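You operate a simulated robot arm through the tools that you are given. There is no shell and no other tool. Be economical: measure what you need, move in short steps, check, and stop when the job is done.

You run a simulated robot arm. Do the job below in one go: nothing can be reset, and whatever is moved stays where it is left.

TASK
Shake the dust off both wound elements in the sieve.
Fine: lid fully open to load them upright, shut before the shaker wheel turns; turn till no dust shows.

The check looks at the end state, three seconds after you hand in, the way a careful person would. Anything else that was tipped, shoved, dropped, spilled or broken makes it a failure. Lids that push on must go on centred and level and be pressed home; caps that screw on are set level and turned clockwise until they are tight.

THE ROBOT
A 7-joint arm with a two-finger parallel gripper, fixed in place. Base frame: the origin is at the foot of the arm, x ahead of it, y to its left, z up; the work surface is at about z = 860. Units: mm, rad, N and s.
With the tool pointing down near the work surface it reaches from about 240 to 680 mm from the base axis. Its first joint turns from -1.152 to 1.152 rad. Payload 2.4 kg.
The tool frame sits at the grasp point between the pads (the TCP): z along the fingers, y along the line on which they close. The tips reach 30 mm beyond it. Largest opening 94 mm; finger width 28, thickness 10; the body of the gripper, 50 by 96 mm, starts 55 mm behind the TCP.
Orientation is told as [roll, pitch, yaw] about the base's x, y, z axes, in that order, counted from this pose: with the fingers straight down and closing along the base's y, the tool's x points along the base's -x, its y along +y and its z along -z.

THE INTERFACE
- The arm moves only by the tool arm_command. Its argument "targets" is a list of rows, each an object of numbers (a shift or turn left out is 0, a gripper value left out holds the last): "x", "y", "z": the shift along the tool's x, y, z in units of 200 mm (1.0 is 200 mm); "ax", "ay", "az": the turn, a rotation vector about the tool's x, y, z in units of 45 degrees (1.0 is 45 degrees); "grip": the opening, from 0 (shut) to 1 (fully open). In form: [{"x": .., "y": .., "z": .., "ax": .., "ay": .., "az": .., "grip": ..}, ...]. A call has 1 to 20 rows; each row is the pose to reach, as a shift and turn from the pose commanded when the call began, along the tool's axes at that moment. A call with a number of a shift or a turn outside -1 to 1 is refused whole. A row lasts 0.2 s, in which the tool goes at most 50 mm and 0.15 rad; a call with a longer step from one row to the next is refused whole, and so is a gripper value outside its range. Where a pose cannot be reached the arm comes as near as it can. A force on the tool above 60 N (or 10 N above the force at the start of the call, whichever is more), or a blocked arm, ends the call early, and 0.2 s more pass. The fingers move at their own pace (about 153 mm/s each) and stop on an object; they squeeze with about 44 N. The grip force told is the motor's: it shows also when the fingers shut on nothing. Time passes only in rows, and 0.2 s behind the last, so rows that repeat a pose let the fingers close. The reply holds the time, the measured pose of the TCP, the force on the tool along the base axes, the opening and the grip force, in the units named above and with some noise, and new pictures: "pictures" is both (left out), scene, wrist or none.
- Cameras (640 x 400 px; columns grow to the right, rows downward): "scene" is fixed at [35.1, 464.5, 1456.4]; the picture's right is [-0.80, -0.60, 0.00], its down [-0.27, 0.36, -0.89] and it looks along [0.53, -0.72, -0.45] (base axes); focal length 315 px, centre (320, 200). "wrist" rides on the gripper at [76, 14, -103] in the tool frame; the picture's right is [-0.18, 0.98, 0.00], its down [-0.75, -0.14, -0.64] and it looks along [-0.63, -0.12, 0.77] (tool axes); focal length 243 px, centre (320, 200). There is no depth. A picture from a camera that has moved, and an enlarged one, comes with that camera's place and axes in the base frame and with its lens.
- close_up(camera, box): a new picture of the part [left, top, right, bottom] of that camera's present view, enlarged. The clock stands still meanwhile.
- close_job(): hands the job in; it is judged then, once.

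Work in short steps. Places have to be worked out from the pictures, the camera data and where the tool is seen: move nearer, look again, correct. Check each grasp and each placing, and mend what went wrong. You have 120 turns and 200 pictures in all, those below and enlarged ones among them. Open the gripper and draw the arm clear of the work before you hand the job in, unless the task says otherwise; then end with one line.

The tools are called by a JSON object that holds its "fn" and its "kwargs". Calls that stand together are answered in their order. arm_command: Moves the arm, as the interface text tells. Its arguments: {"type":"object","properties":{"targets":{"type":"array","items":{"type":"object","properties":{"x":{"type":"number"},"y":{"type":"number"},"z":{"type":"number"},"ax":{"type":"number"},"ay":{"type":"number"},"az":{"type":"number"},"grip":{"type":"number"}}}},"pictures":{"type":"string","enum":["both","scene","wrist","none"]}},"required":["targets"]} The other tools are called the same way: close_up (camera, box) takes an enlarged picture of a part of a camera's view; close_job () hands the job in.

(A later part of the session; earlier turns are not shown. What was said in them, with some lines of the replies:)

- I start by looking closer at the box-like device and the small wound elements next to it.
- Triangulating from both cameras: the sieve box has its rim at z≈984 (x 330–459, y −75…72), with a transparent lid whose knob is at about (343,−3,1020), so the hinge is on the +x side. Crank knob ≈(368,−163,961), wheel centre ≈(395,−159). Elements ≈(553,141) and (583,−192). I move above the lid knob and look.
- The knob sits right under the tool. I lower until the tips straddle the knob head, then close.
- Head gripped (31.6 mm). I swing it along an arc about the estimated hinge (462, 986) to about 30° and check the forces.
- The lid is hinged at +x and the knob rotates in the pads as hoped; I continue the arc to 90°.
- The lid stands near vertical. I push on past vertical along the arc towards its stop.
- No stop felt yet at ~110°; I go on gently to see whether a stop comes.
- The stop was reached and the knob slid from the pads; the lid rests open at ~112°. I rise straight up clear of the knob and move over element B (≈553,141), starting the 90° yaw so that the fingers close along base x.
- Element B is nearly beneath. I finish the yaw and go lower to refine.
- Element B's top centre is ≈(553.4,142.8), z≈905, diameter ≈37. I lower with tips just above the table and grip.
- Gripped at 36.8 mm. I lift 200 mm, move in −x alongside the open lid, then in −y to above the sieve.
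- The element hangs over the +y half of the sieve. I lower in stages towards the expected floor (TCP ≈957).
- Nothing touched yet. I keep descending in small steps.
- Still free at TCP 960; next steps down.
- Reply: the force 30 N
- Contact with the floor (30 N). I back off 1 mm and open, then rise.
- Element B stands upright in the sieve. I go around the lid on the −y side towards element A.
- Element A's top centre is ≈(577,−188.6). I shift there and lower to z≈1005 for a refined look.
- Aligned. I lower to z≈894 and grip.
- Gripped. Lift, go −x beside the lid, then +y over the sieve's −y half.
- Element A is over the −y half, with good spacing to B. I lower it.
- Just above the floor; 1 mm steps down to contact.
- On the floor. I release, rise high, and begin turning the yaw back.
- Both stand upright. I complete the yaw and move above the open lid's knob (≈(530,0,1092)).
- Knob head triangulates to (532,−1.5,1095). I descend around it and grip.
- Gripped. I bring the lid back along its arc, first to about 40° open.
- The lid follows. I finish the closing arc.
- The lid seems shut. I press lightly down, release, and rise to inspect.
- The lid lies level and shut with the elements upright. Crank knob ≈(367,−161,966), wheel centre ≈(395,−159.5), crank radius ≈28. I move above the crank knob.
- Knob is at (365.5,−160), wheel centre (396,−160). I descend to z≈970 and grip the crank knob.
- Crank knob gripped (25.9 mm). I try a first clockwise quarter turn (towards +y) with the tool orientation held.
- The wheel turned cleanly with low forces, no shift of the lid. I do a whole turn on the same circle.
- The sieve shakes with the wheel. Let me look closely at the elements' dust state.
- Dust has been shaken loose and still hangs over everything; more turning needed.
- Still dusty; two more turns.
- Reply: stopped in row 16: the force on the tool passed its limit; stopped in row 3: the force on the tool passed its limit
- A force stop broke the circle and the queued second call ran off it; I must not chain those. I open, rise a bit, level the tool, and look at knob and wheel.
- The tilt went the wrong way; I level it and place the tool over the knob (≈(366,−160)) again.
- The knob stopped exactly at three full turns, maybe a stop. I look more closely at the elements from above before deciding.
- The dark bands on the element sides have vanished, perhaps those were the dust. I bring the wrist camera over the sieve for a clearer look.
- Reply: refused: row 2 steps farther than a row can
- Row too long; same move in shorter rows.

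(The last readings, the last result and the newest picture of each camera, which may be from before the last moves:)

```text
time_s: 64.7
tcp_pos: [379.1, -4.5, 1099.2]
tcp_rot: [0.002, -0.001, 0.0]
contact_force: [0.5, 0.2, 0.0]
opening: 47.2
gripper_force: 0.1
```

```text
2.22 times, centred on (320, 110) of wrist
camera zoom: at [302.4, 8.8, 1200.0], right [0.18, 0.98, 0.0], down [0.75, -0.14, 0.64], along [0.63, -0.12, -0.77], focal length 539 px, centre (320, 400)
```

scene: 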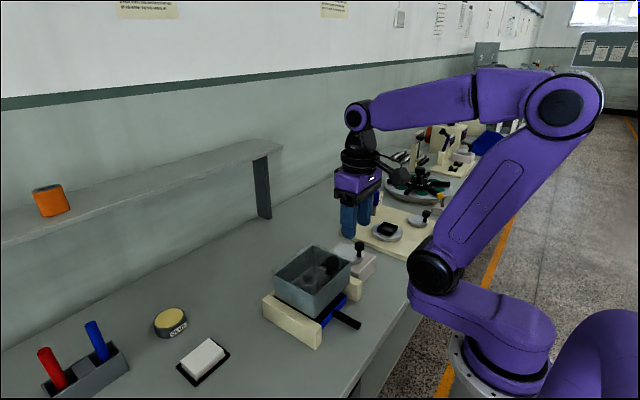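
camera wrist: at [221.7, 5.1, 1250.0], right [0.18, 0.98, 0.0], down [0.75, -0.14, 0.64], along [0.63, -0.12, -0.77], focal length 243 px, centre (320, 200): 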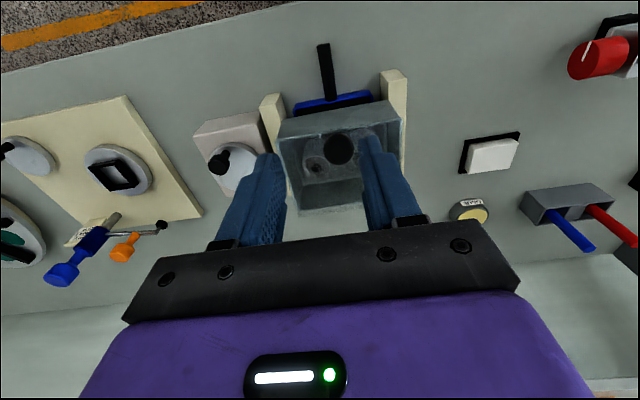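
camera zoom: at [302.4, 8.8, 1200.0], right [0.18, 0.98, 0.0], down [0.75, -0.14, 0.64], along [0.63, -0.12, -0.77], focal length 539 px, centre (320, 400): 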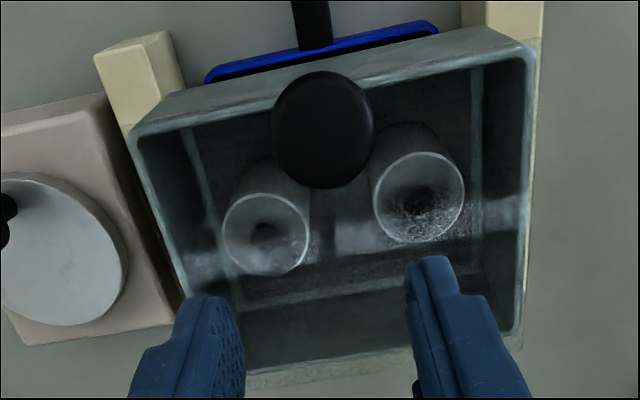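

One element still seems to show specks, so I return to the crank and try turning further.

{"fn": "arm_command", "kwargs": {"targets": [{"y": -0.2}, {"x": 0.02, "y": -0.4}, {"x": 0.04, "y": -0.6}, {"x": 0.065, "y": -0.785}, {"x": 0.065, "y": -0.785, "z": 0.2}, {"x": 0.065, "y": -0.785, "z": 0.4}, {"x": 0.065, "y": -0.785, "z": 0.58}, {"x": 0.065, "y": -0.785, "z": 0.645}, {"x": 0.065, "y": -0.785, "z": 0.645}, {"x": 0.065, "y": -0.785, "z": 0.645, "grip": 0}, {"x": 0.065, "y": -0.785, "z": 0.645, "grip": 0}, {"x": 0.065, "y": -0.785, "z": 0.645, "grip": 0}]}}

{"fn": "close_up", "kwargs": {"camera": "scene", "box": [270, 210, 400, 300]}}

```text
time_s: 67.2
tcp_pos: [365.6, -163.0, 969.9]
tcp_rot: [-0.001, 0.002, 0.001]
contact_force: [1.9, -1.4, -14.1]
opening: 27.4
gripper_force: 45.2
camera wrist: at [288.7, -147.8, 1071.0], right [0.18, 0.98, 0.0], down [0.75, -0.14, 0.64], along [0.63, -0.12, -0.77], focal length 243 px, centre (320, 200)
```

scene: 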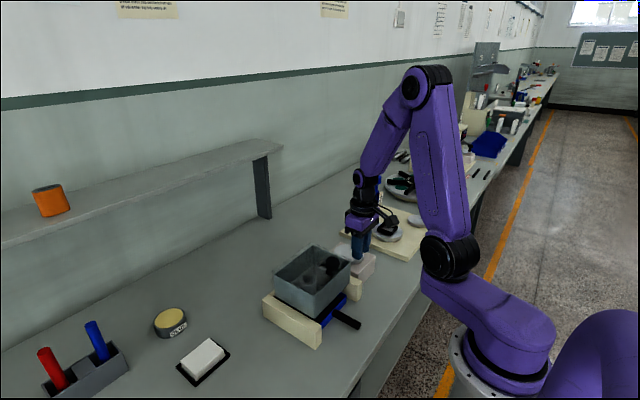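
wrist: 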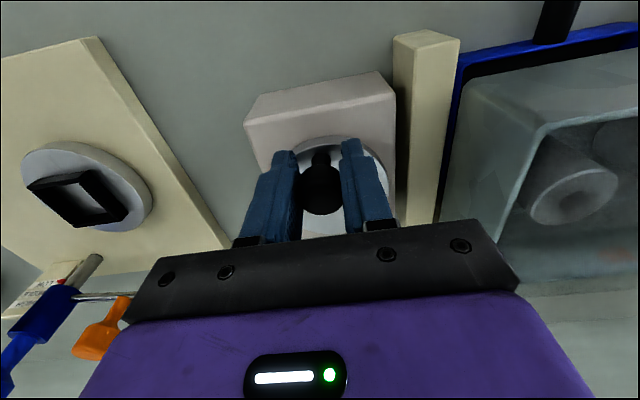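

```text
4.44 times, centred on (335, 255) of scene
camera zoom: at [35.3, 464.5, 1456.5], right [-0.8, -0.6, 0.0], down [-0.27, 0.36, -0.89], along [0.53, -0.72, -0.45], focal length 1400 px, centre (253, -44)
```

zoom: 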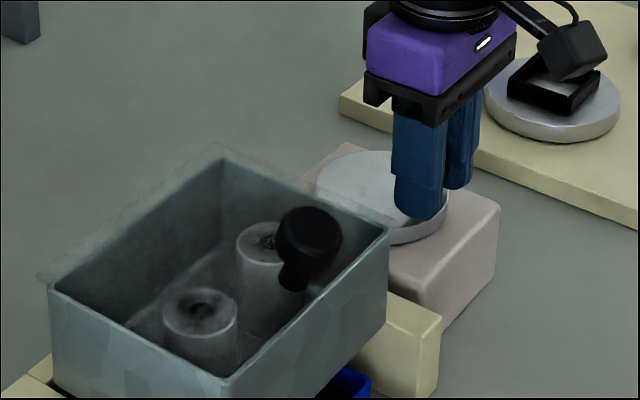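

Gripped. A small clockwise test of 45° to see if it is blocked.

{"fn": "arm_command", "kwargs": {"targets": [{"x": -0.005, "y": 0.0375}, {"x": -0.0194, "y": 0.0725}, {"x": -0.0425, "y": 0.1025}, {"x": -0.0425, "y": 0.1025}], "pictures": "none"}}

{"fn": "close_up", "kwargs": {"camera": "scene", "box": [270, 210, 400, 300]}}

```text
time_s: 67.9
tcp_pos: [369.1, -159.7, 969.6]
tcp_rot: [-0.01, -0.009, -0.017]
contact_force: [-0.8, -12.0, -6.5]
opening: 26.0
gripper_force: 44.5
stopped in row 3: the force on the tool passed its limit (the readings are from after the stop); the commanded pose is now the measured one
```

```text
4.44 times, centred on (335, 255) of scene
camera zoom: at [35.2, 464.2, 1456.6], right [-0.8, -0.6, 0.0], down [-0.27, 0.36, -0.89], along [0.53, -0.72, -0.45], focal length 1400 px, centre (253, -44)
```

zoom: 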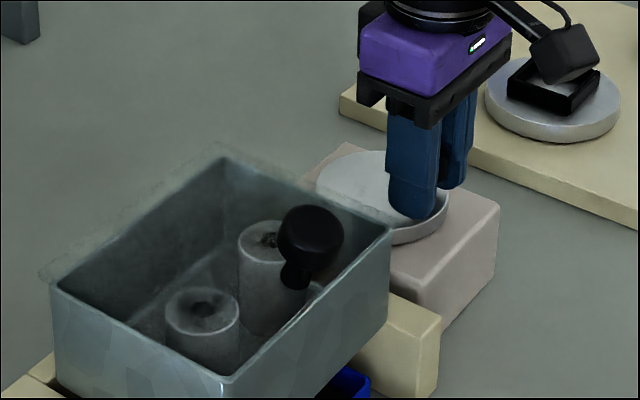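

The wheel is blocked clockwise at exactly three turns, so it's an end stop. I release, level the tool, and go for a near-vertical close look at both elements.

{"fn": "arm_command", "kwargs": {"targets": [{"grip": 0.5}, {"grip": 0.5}, {"z": -0.2}, {"z": -0.4, "ax": -0.0127, "ay": 0.0115, "az": -0.0217}, {"x": -0.1, "y": 0.17, "z": -0.43, "ax": -0.0127, "ay": 0.0115, "az": -0.0217}, {"x": -0.2, "y": 0.34, "z": -0.43, "ax": -0.0127, "ay": 0.0115, "az": -0.0217}, {"x": -0.3, "y": 0.51, "z": -0.43, "ax": -0.0127, "ay": 0.0115, "az": -0.0217}, {"x": -0.4, "y": 0.68, "z": -0.43, "ax": -0.0127, "ay": 0.0115, "az": -0.0217}, {"x": -0.4, "y": 0.76, "z": -0.43, "ax": -0.0127, "ay": 0.0115, "az": -0.0217}, {"x": -0.4, "y": 0.76, "z": -0.43, "ax": -0.0127, "ay": 0.0115, "az": -0.0217}]}}

{"fn": "close_up", "kwargs": {"camera": "wrist", "box": [200, 0, 440, 150]}}

```text
time_s: 70.1
tcp_pos: [450.7, -6.6, 1056.4]
tcp_rot: [0.0, 0.001, 0.002]
contact_force: [0.2, -0.6, 0.0]
opening: 47.2
gripper_force: 0.0
camera wrist: at [373.4, 7.7, 1157.5], right [0.18, 0.98, 0.0], down [0.75, -0.14, 0.64], along [0.63, -0.12, -0.77], focal length 243 px, centre (320, 200)
```

scene: 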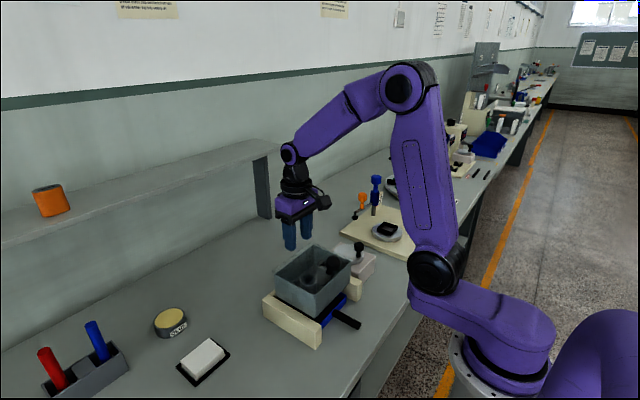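
wrist: 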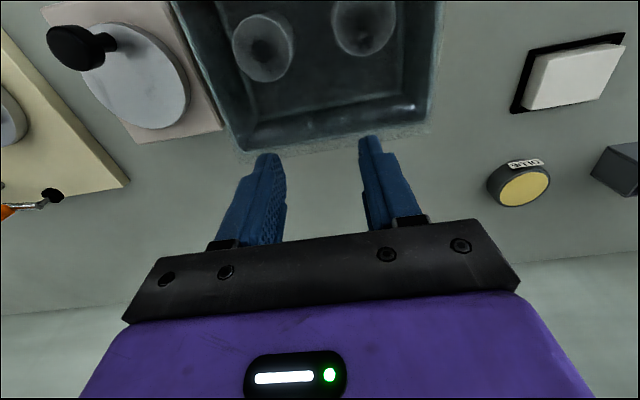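

```text
2.67 times, centred on (320, 75) of wrist
camera zoom: at [373.4, 7.7, 1157.5], right [0.18, 0.98, 0.0], down [0.75, -0.14, 0.64], along [0.63, -0.12, -0.77], focal length 647 px, centre (320, 533)
```

zoom: 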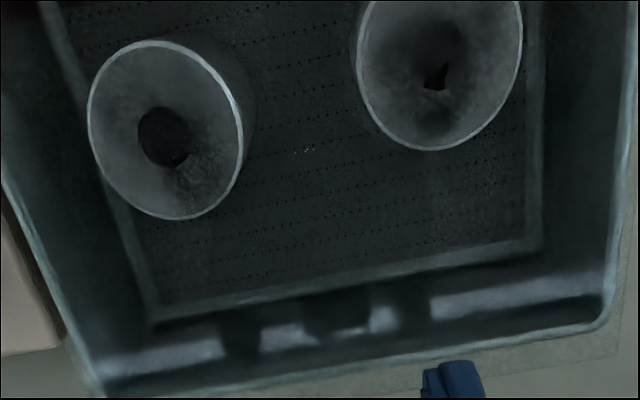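

The perforated floor is clear and the sides show no dark collars now. I retreat a bit and check the sides and the tray from the scene camera.

{"fn": "arm_command", "kwargs": {"targets": [{"z": -0.2}, {"z": -0.4}, {"z": -0.6, "x": 0.1}, {"z": -0.8, "x": 0.3}, {"z": -0.9, "x": 0.5}, {"z": -0.9, "x": 0.5}], "pictures": "none"}}

{"fn": "close_up", "kwargs": {"camera": "scene", "box": [280, 240, 350, 295]}}

{"fn": "close_up", "kwargs": {"camera": "scene", "box": [250, 220, 400, 350]}}

{"fn": "close_up", "kwargs": {"camera": "wrist", "box": [220, 0, 460, 200]}}

```text
refused: row 4 steps farther than a row can; nothing moved
```

```text
7.27 times, centred on (315, 268) of scene
camera zoom: at [35.1, 464.6, 1456.4], right [-0.8, -0.6, 0.0], down [-0.27, 0.36, -0.89], along [0.53, -0.72, -0.45], focal length 2291 px, centre (356, -291)
```

zoom: 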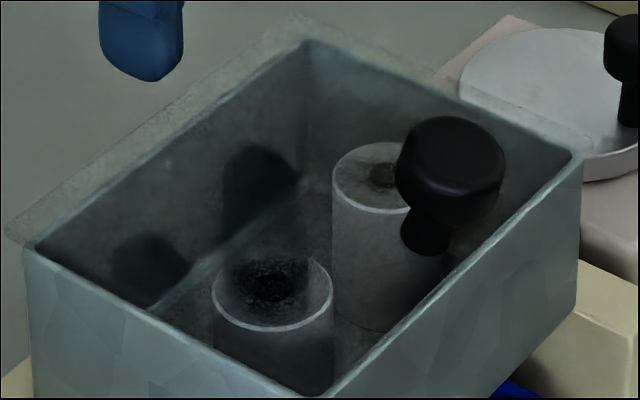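

```text
3.08 times, centred on (325, 285) of scene
camera zoom: at [35.1, 464.6, 1456.4], right [-0.8, -0.6, 0.0], down [-0.27, 0.36, -0.89], along [0.53, -0.72, -0.45], focal length 969 px, centre (305, -62)
```

zoom: 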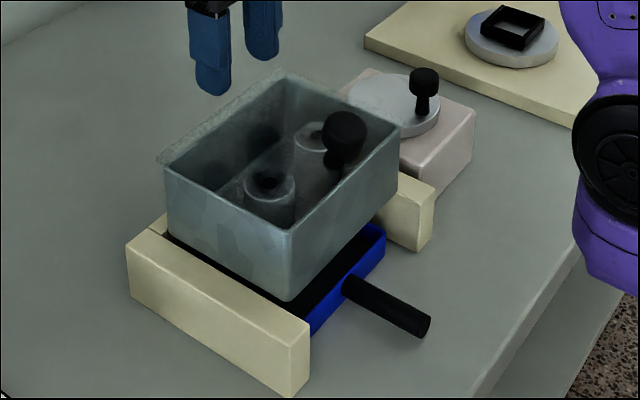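

```text
2.00 times, centred on (340, 100) of wrist
camera zoom: at [373.4, 7.7, 1157.5], right [0.18, 0.98, 0.0], down [0.75, -0.14, 0.64], along [0.63, -0.12, -0.77], focal length 485 px, centre (280, 400)
```

zoom: 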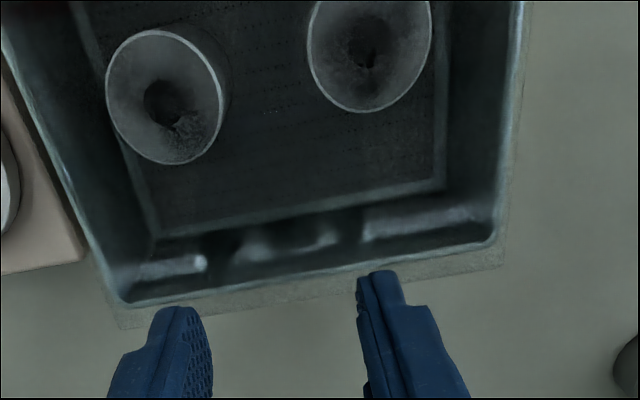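

The dark dust collars on both elements are gone, and the remaining mottling on the tops changes from frame to frame. The lid is shut, the sieve is in place and the wheel is at its end stop. I withdraw the arm.

{"fn": "arm_command", "kwargs": {"targets": [{"z": -0.2}, {"z": -0.4}, {"z": -0.6}, {"z": -0.75, "x": 0.1}, {"z": -0.8, "x": 0.3}, {"z": -0.8, "x": 0.5}, {"z": -0.8, "x": 0.5}]}}

{"fn": "close_up", "kwargs": {"camera": "scene", "box": [260, 225, 390, 325]}}

{"fn": "close_up", "kwargs": {"camera": "wrist", "box": [240, 40, 440, 200]}}

```text
time_s: 71.7
tcp_pos: [349.8, -5.1, 1216.5]
tcp_rot: [0.002, 0.002, 0.002]
contact_force: [-1.2, 0.1, -0.6]
opening: 47.3
gripper_force: 0.2
camera wrist: at [273.3, 7.6, 1318.0], right [0.18, 0.98, 0.0], down [0.75, -0.14, 0.64], along [0.63, -0.12, -0.77], focal length 243 px, centre (320, 200)
```

scene: 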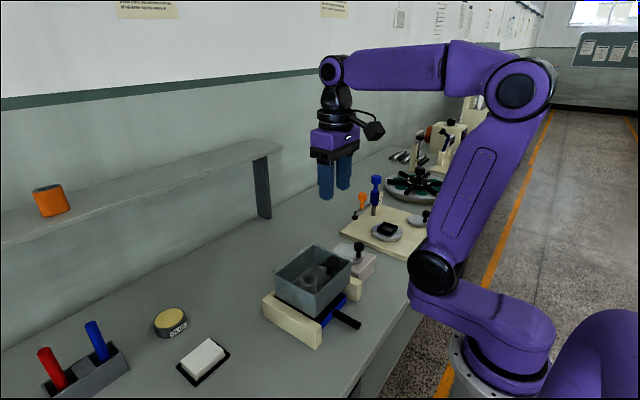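
wrist: 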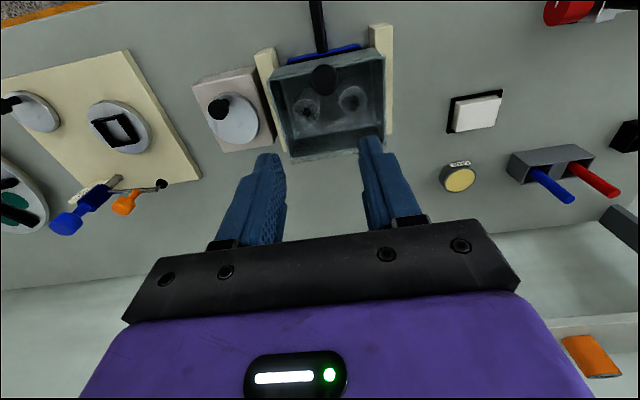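

```text
4.00 times, centred on (325, 275) of scene
camera zoom: at [35.1, 464.5, 1456.4], right [-0.8, -0.6, 0.0], down [-0.27, 0.36, -0.89], along [0.53, -0.72, -0.45], focal length 1260 px, centre (300, -100)
```

zoom: 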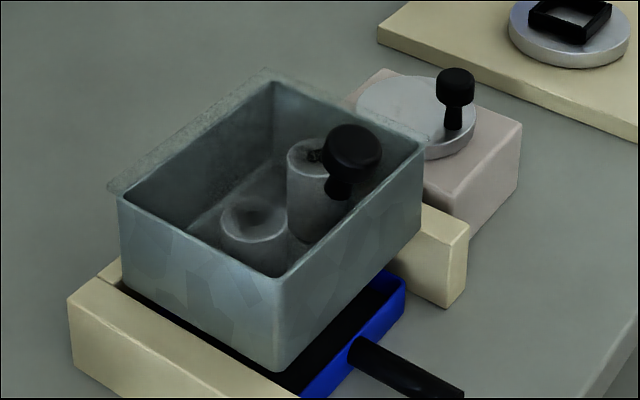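

```text
2.50 times, centred on (340, 120) of wrist
camera zoom: at [273.3, 7.6, 1318.0], right [0.18, 0.98, 0.0], down [0.75, -0.14, 0.64], along [0.63, -0.12, -0.77], focal length 606 px, centre (270, 400)
```

zoom: 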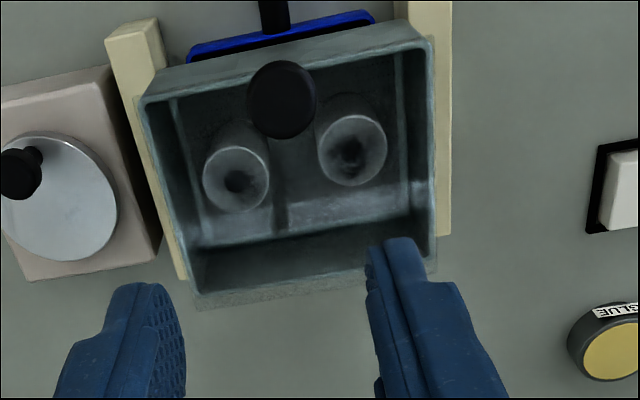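

Both elements stand upright and free of the dark collars, and the lid is level and shut. Nothing else was disturbed and the arm is clear, so I hand in.

{"fn": "close_job", "kwargs": {}}

```text
The job is handed in.
```

I loaded both wound elements upright in the sieve, shut the lid and turned the shaker wheel clockwise three full turns to its end stop; the dark dust on their sides is gone, though faint mottling on their tops, seen through the lid, kept me from being certain those are clean.
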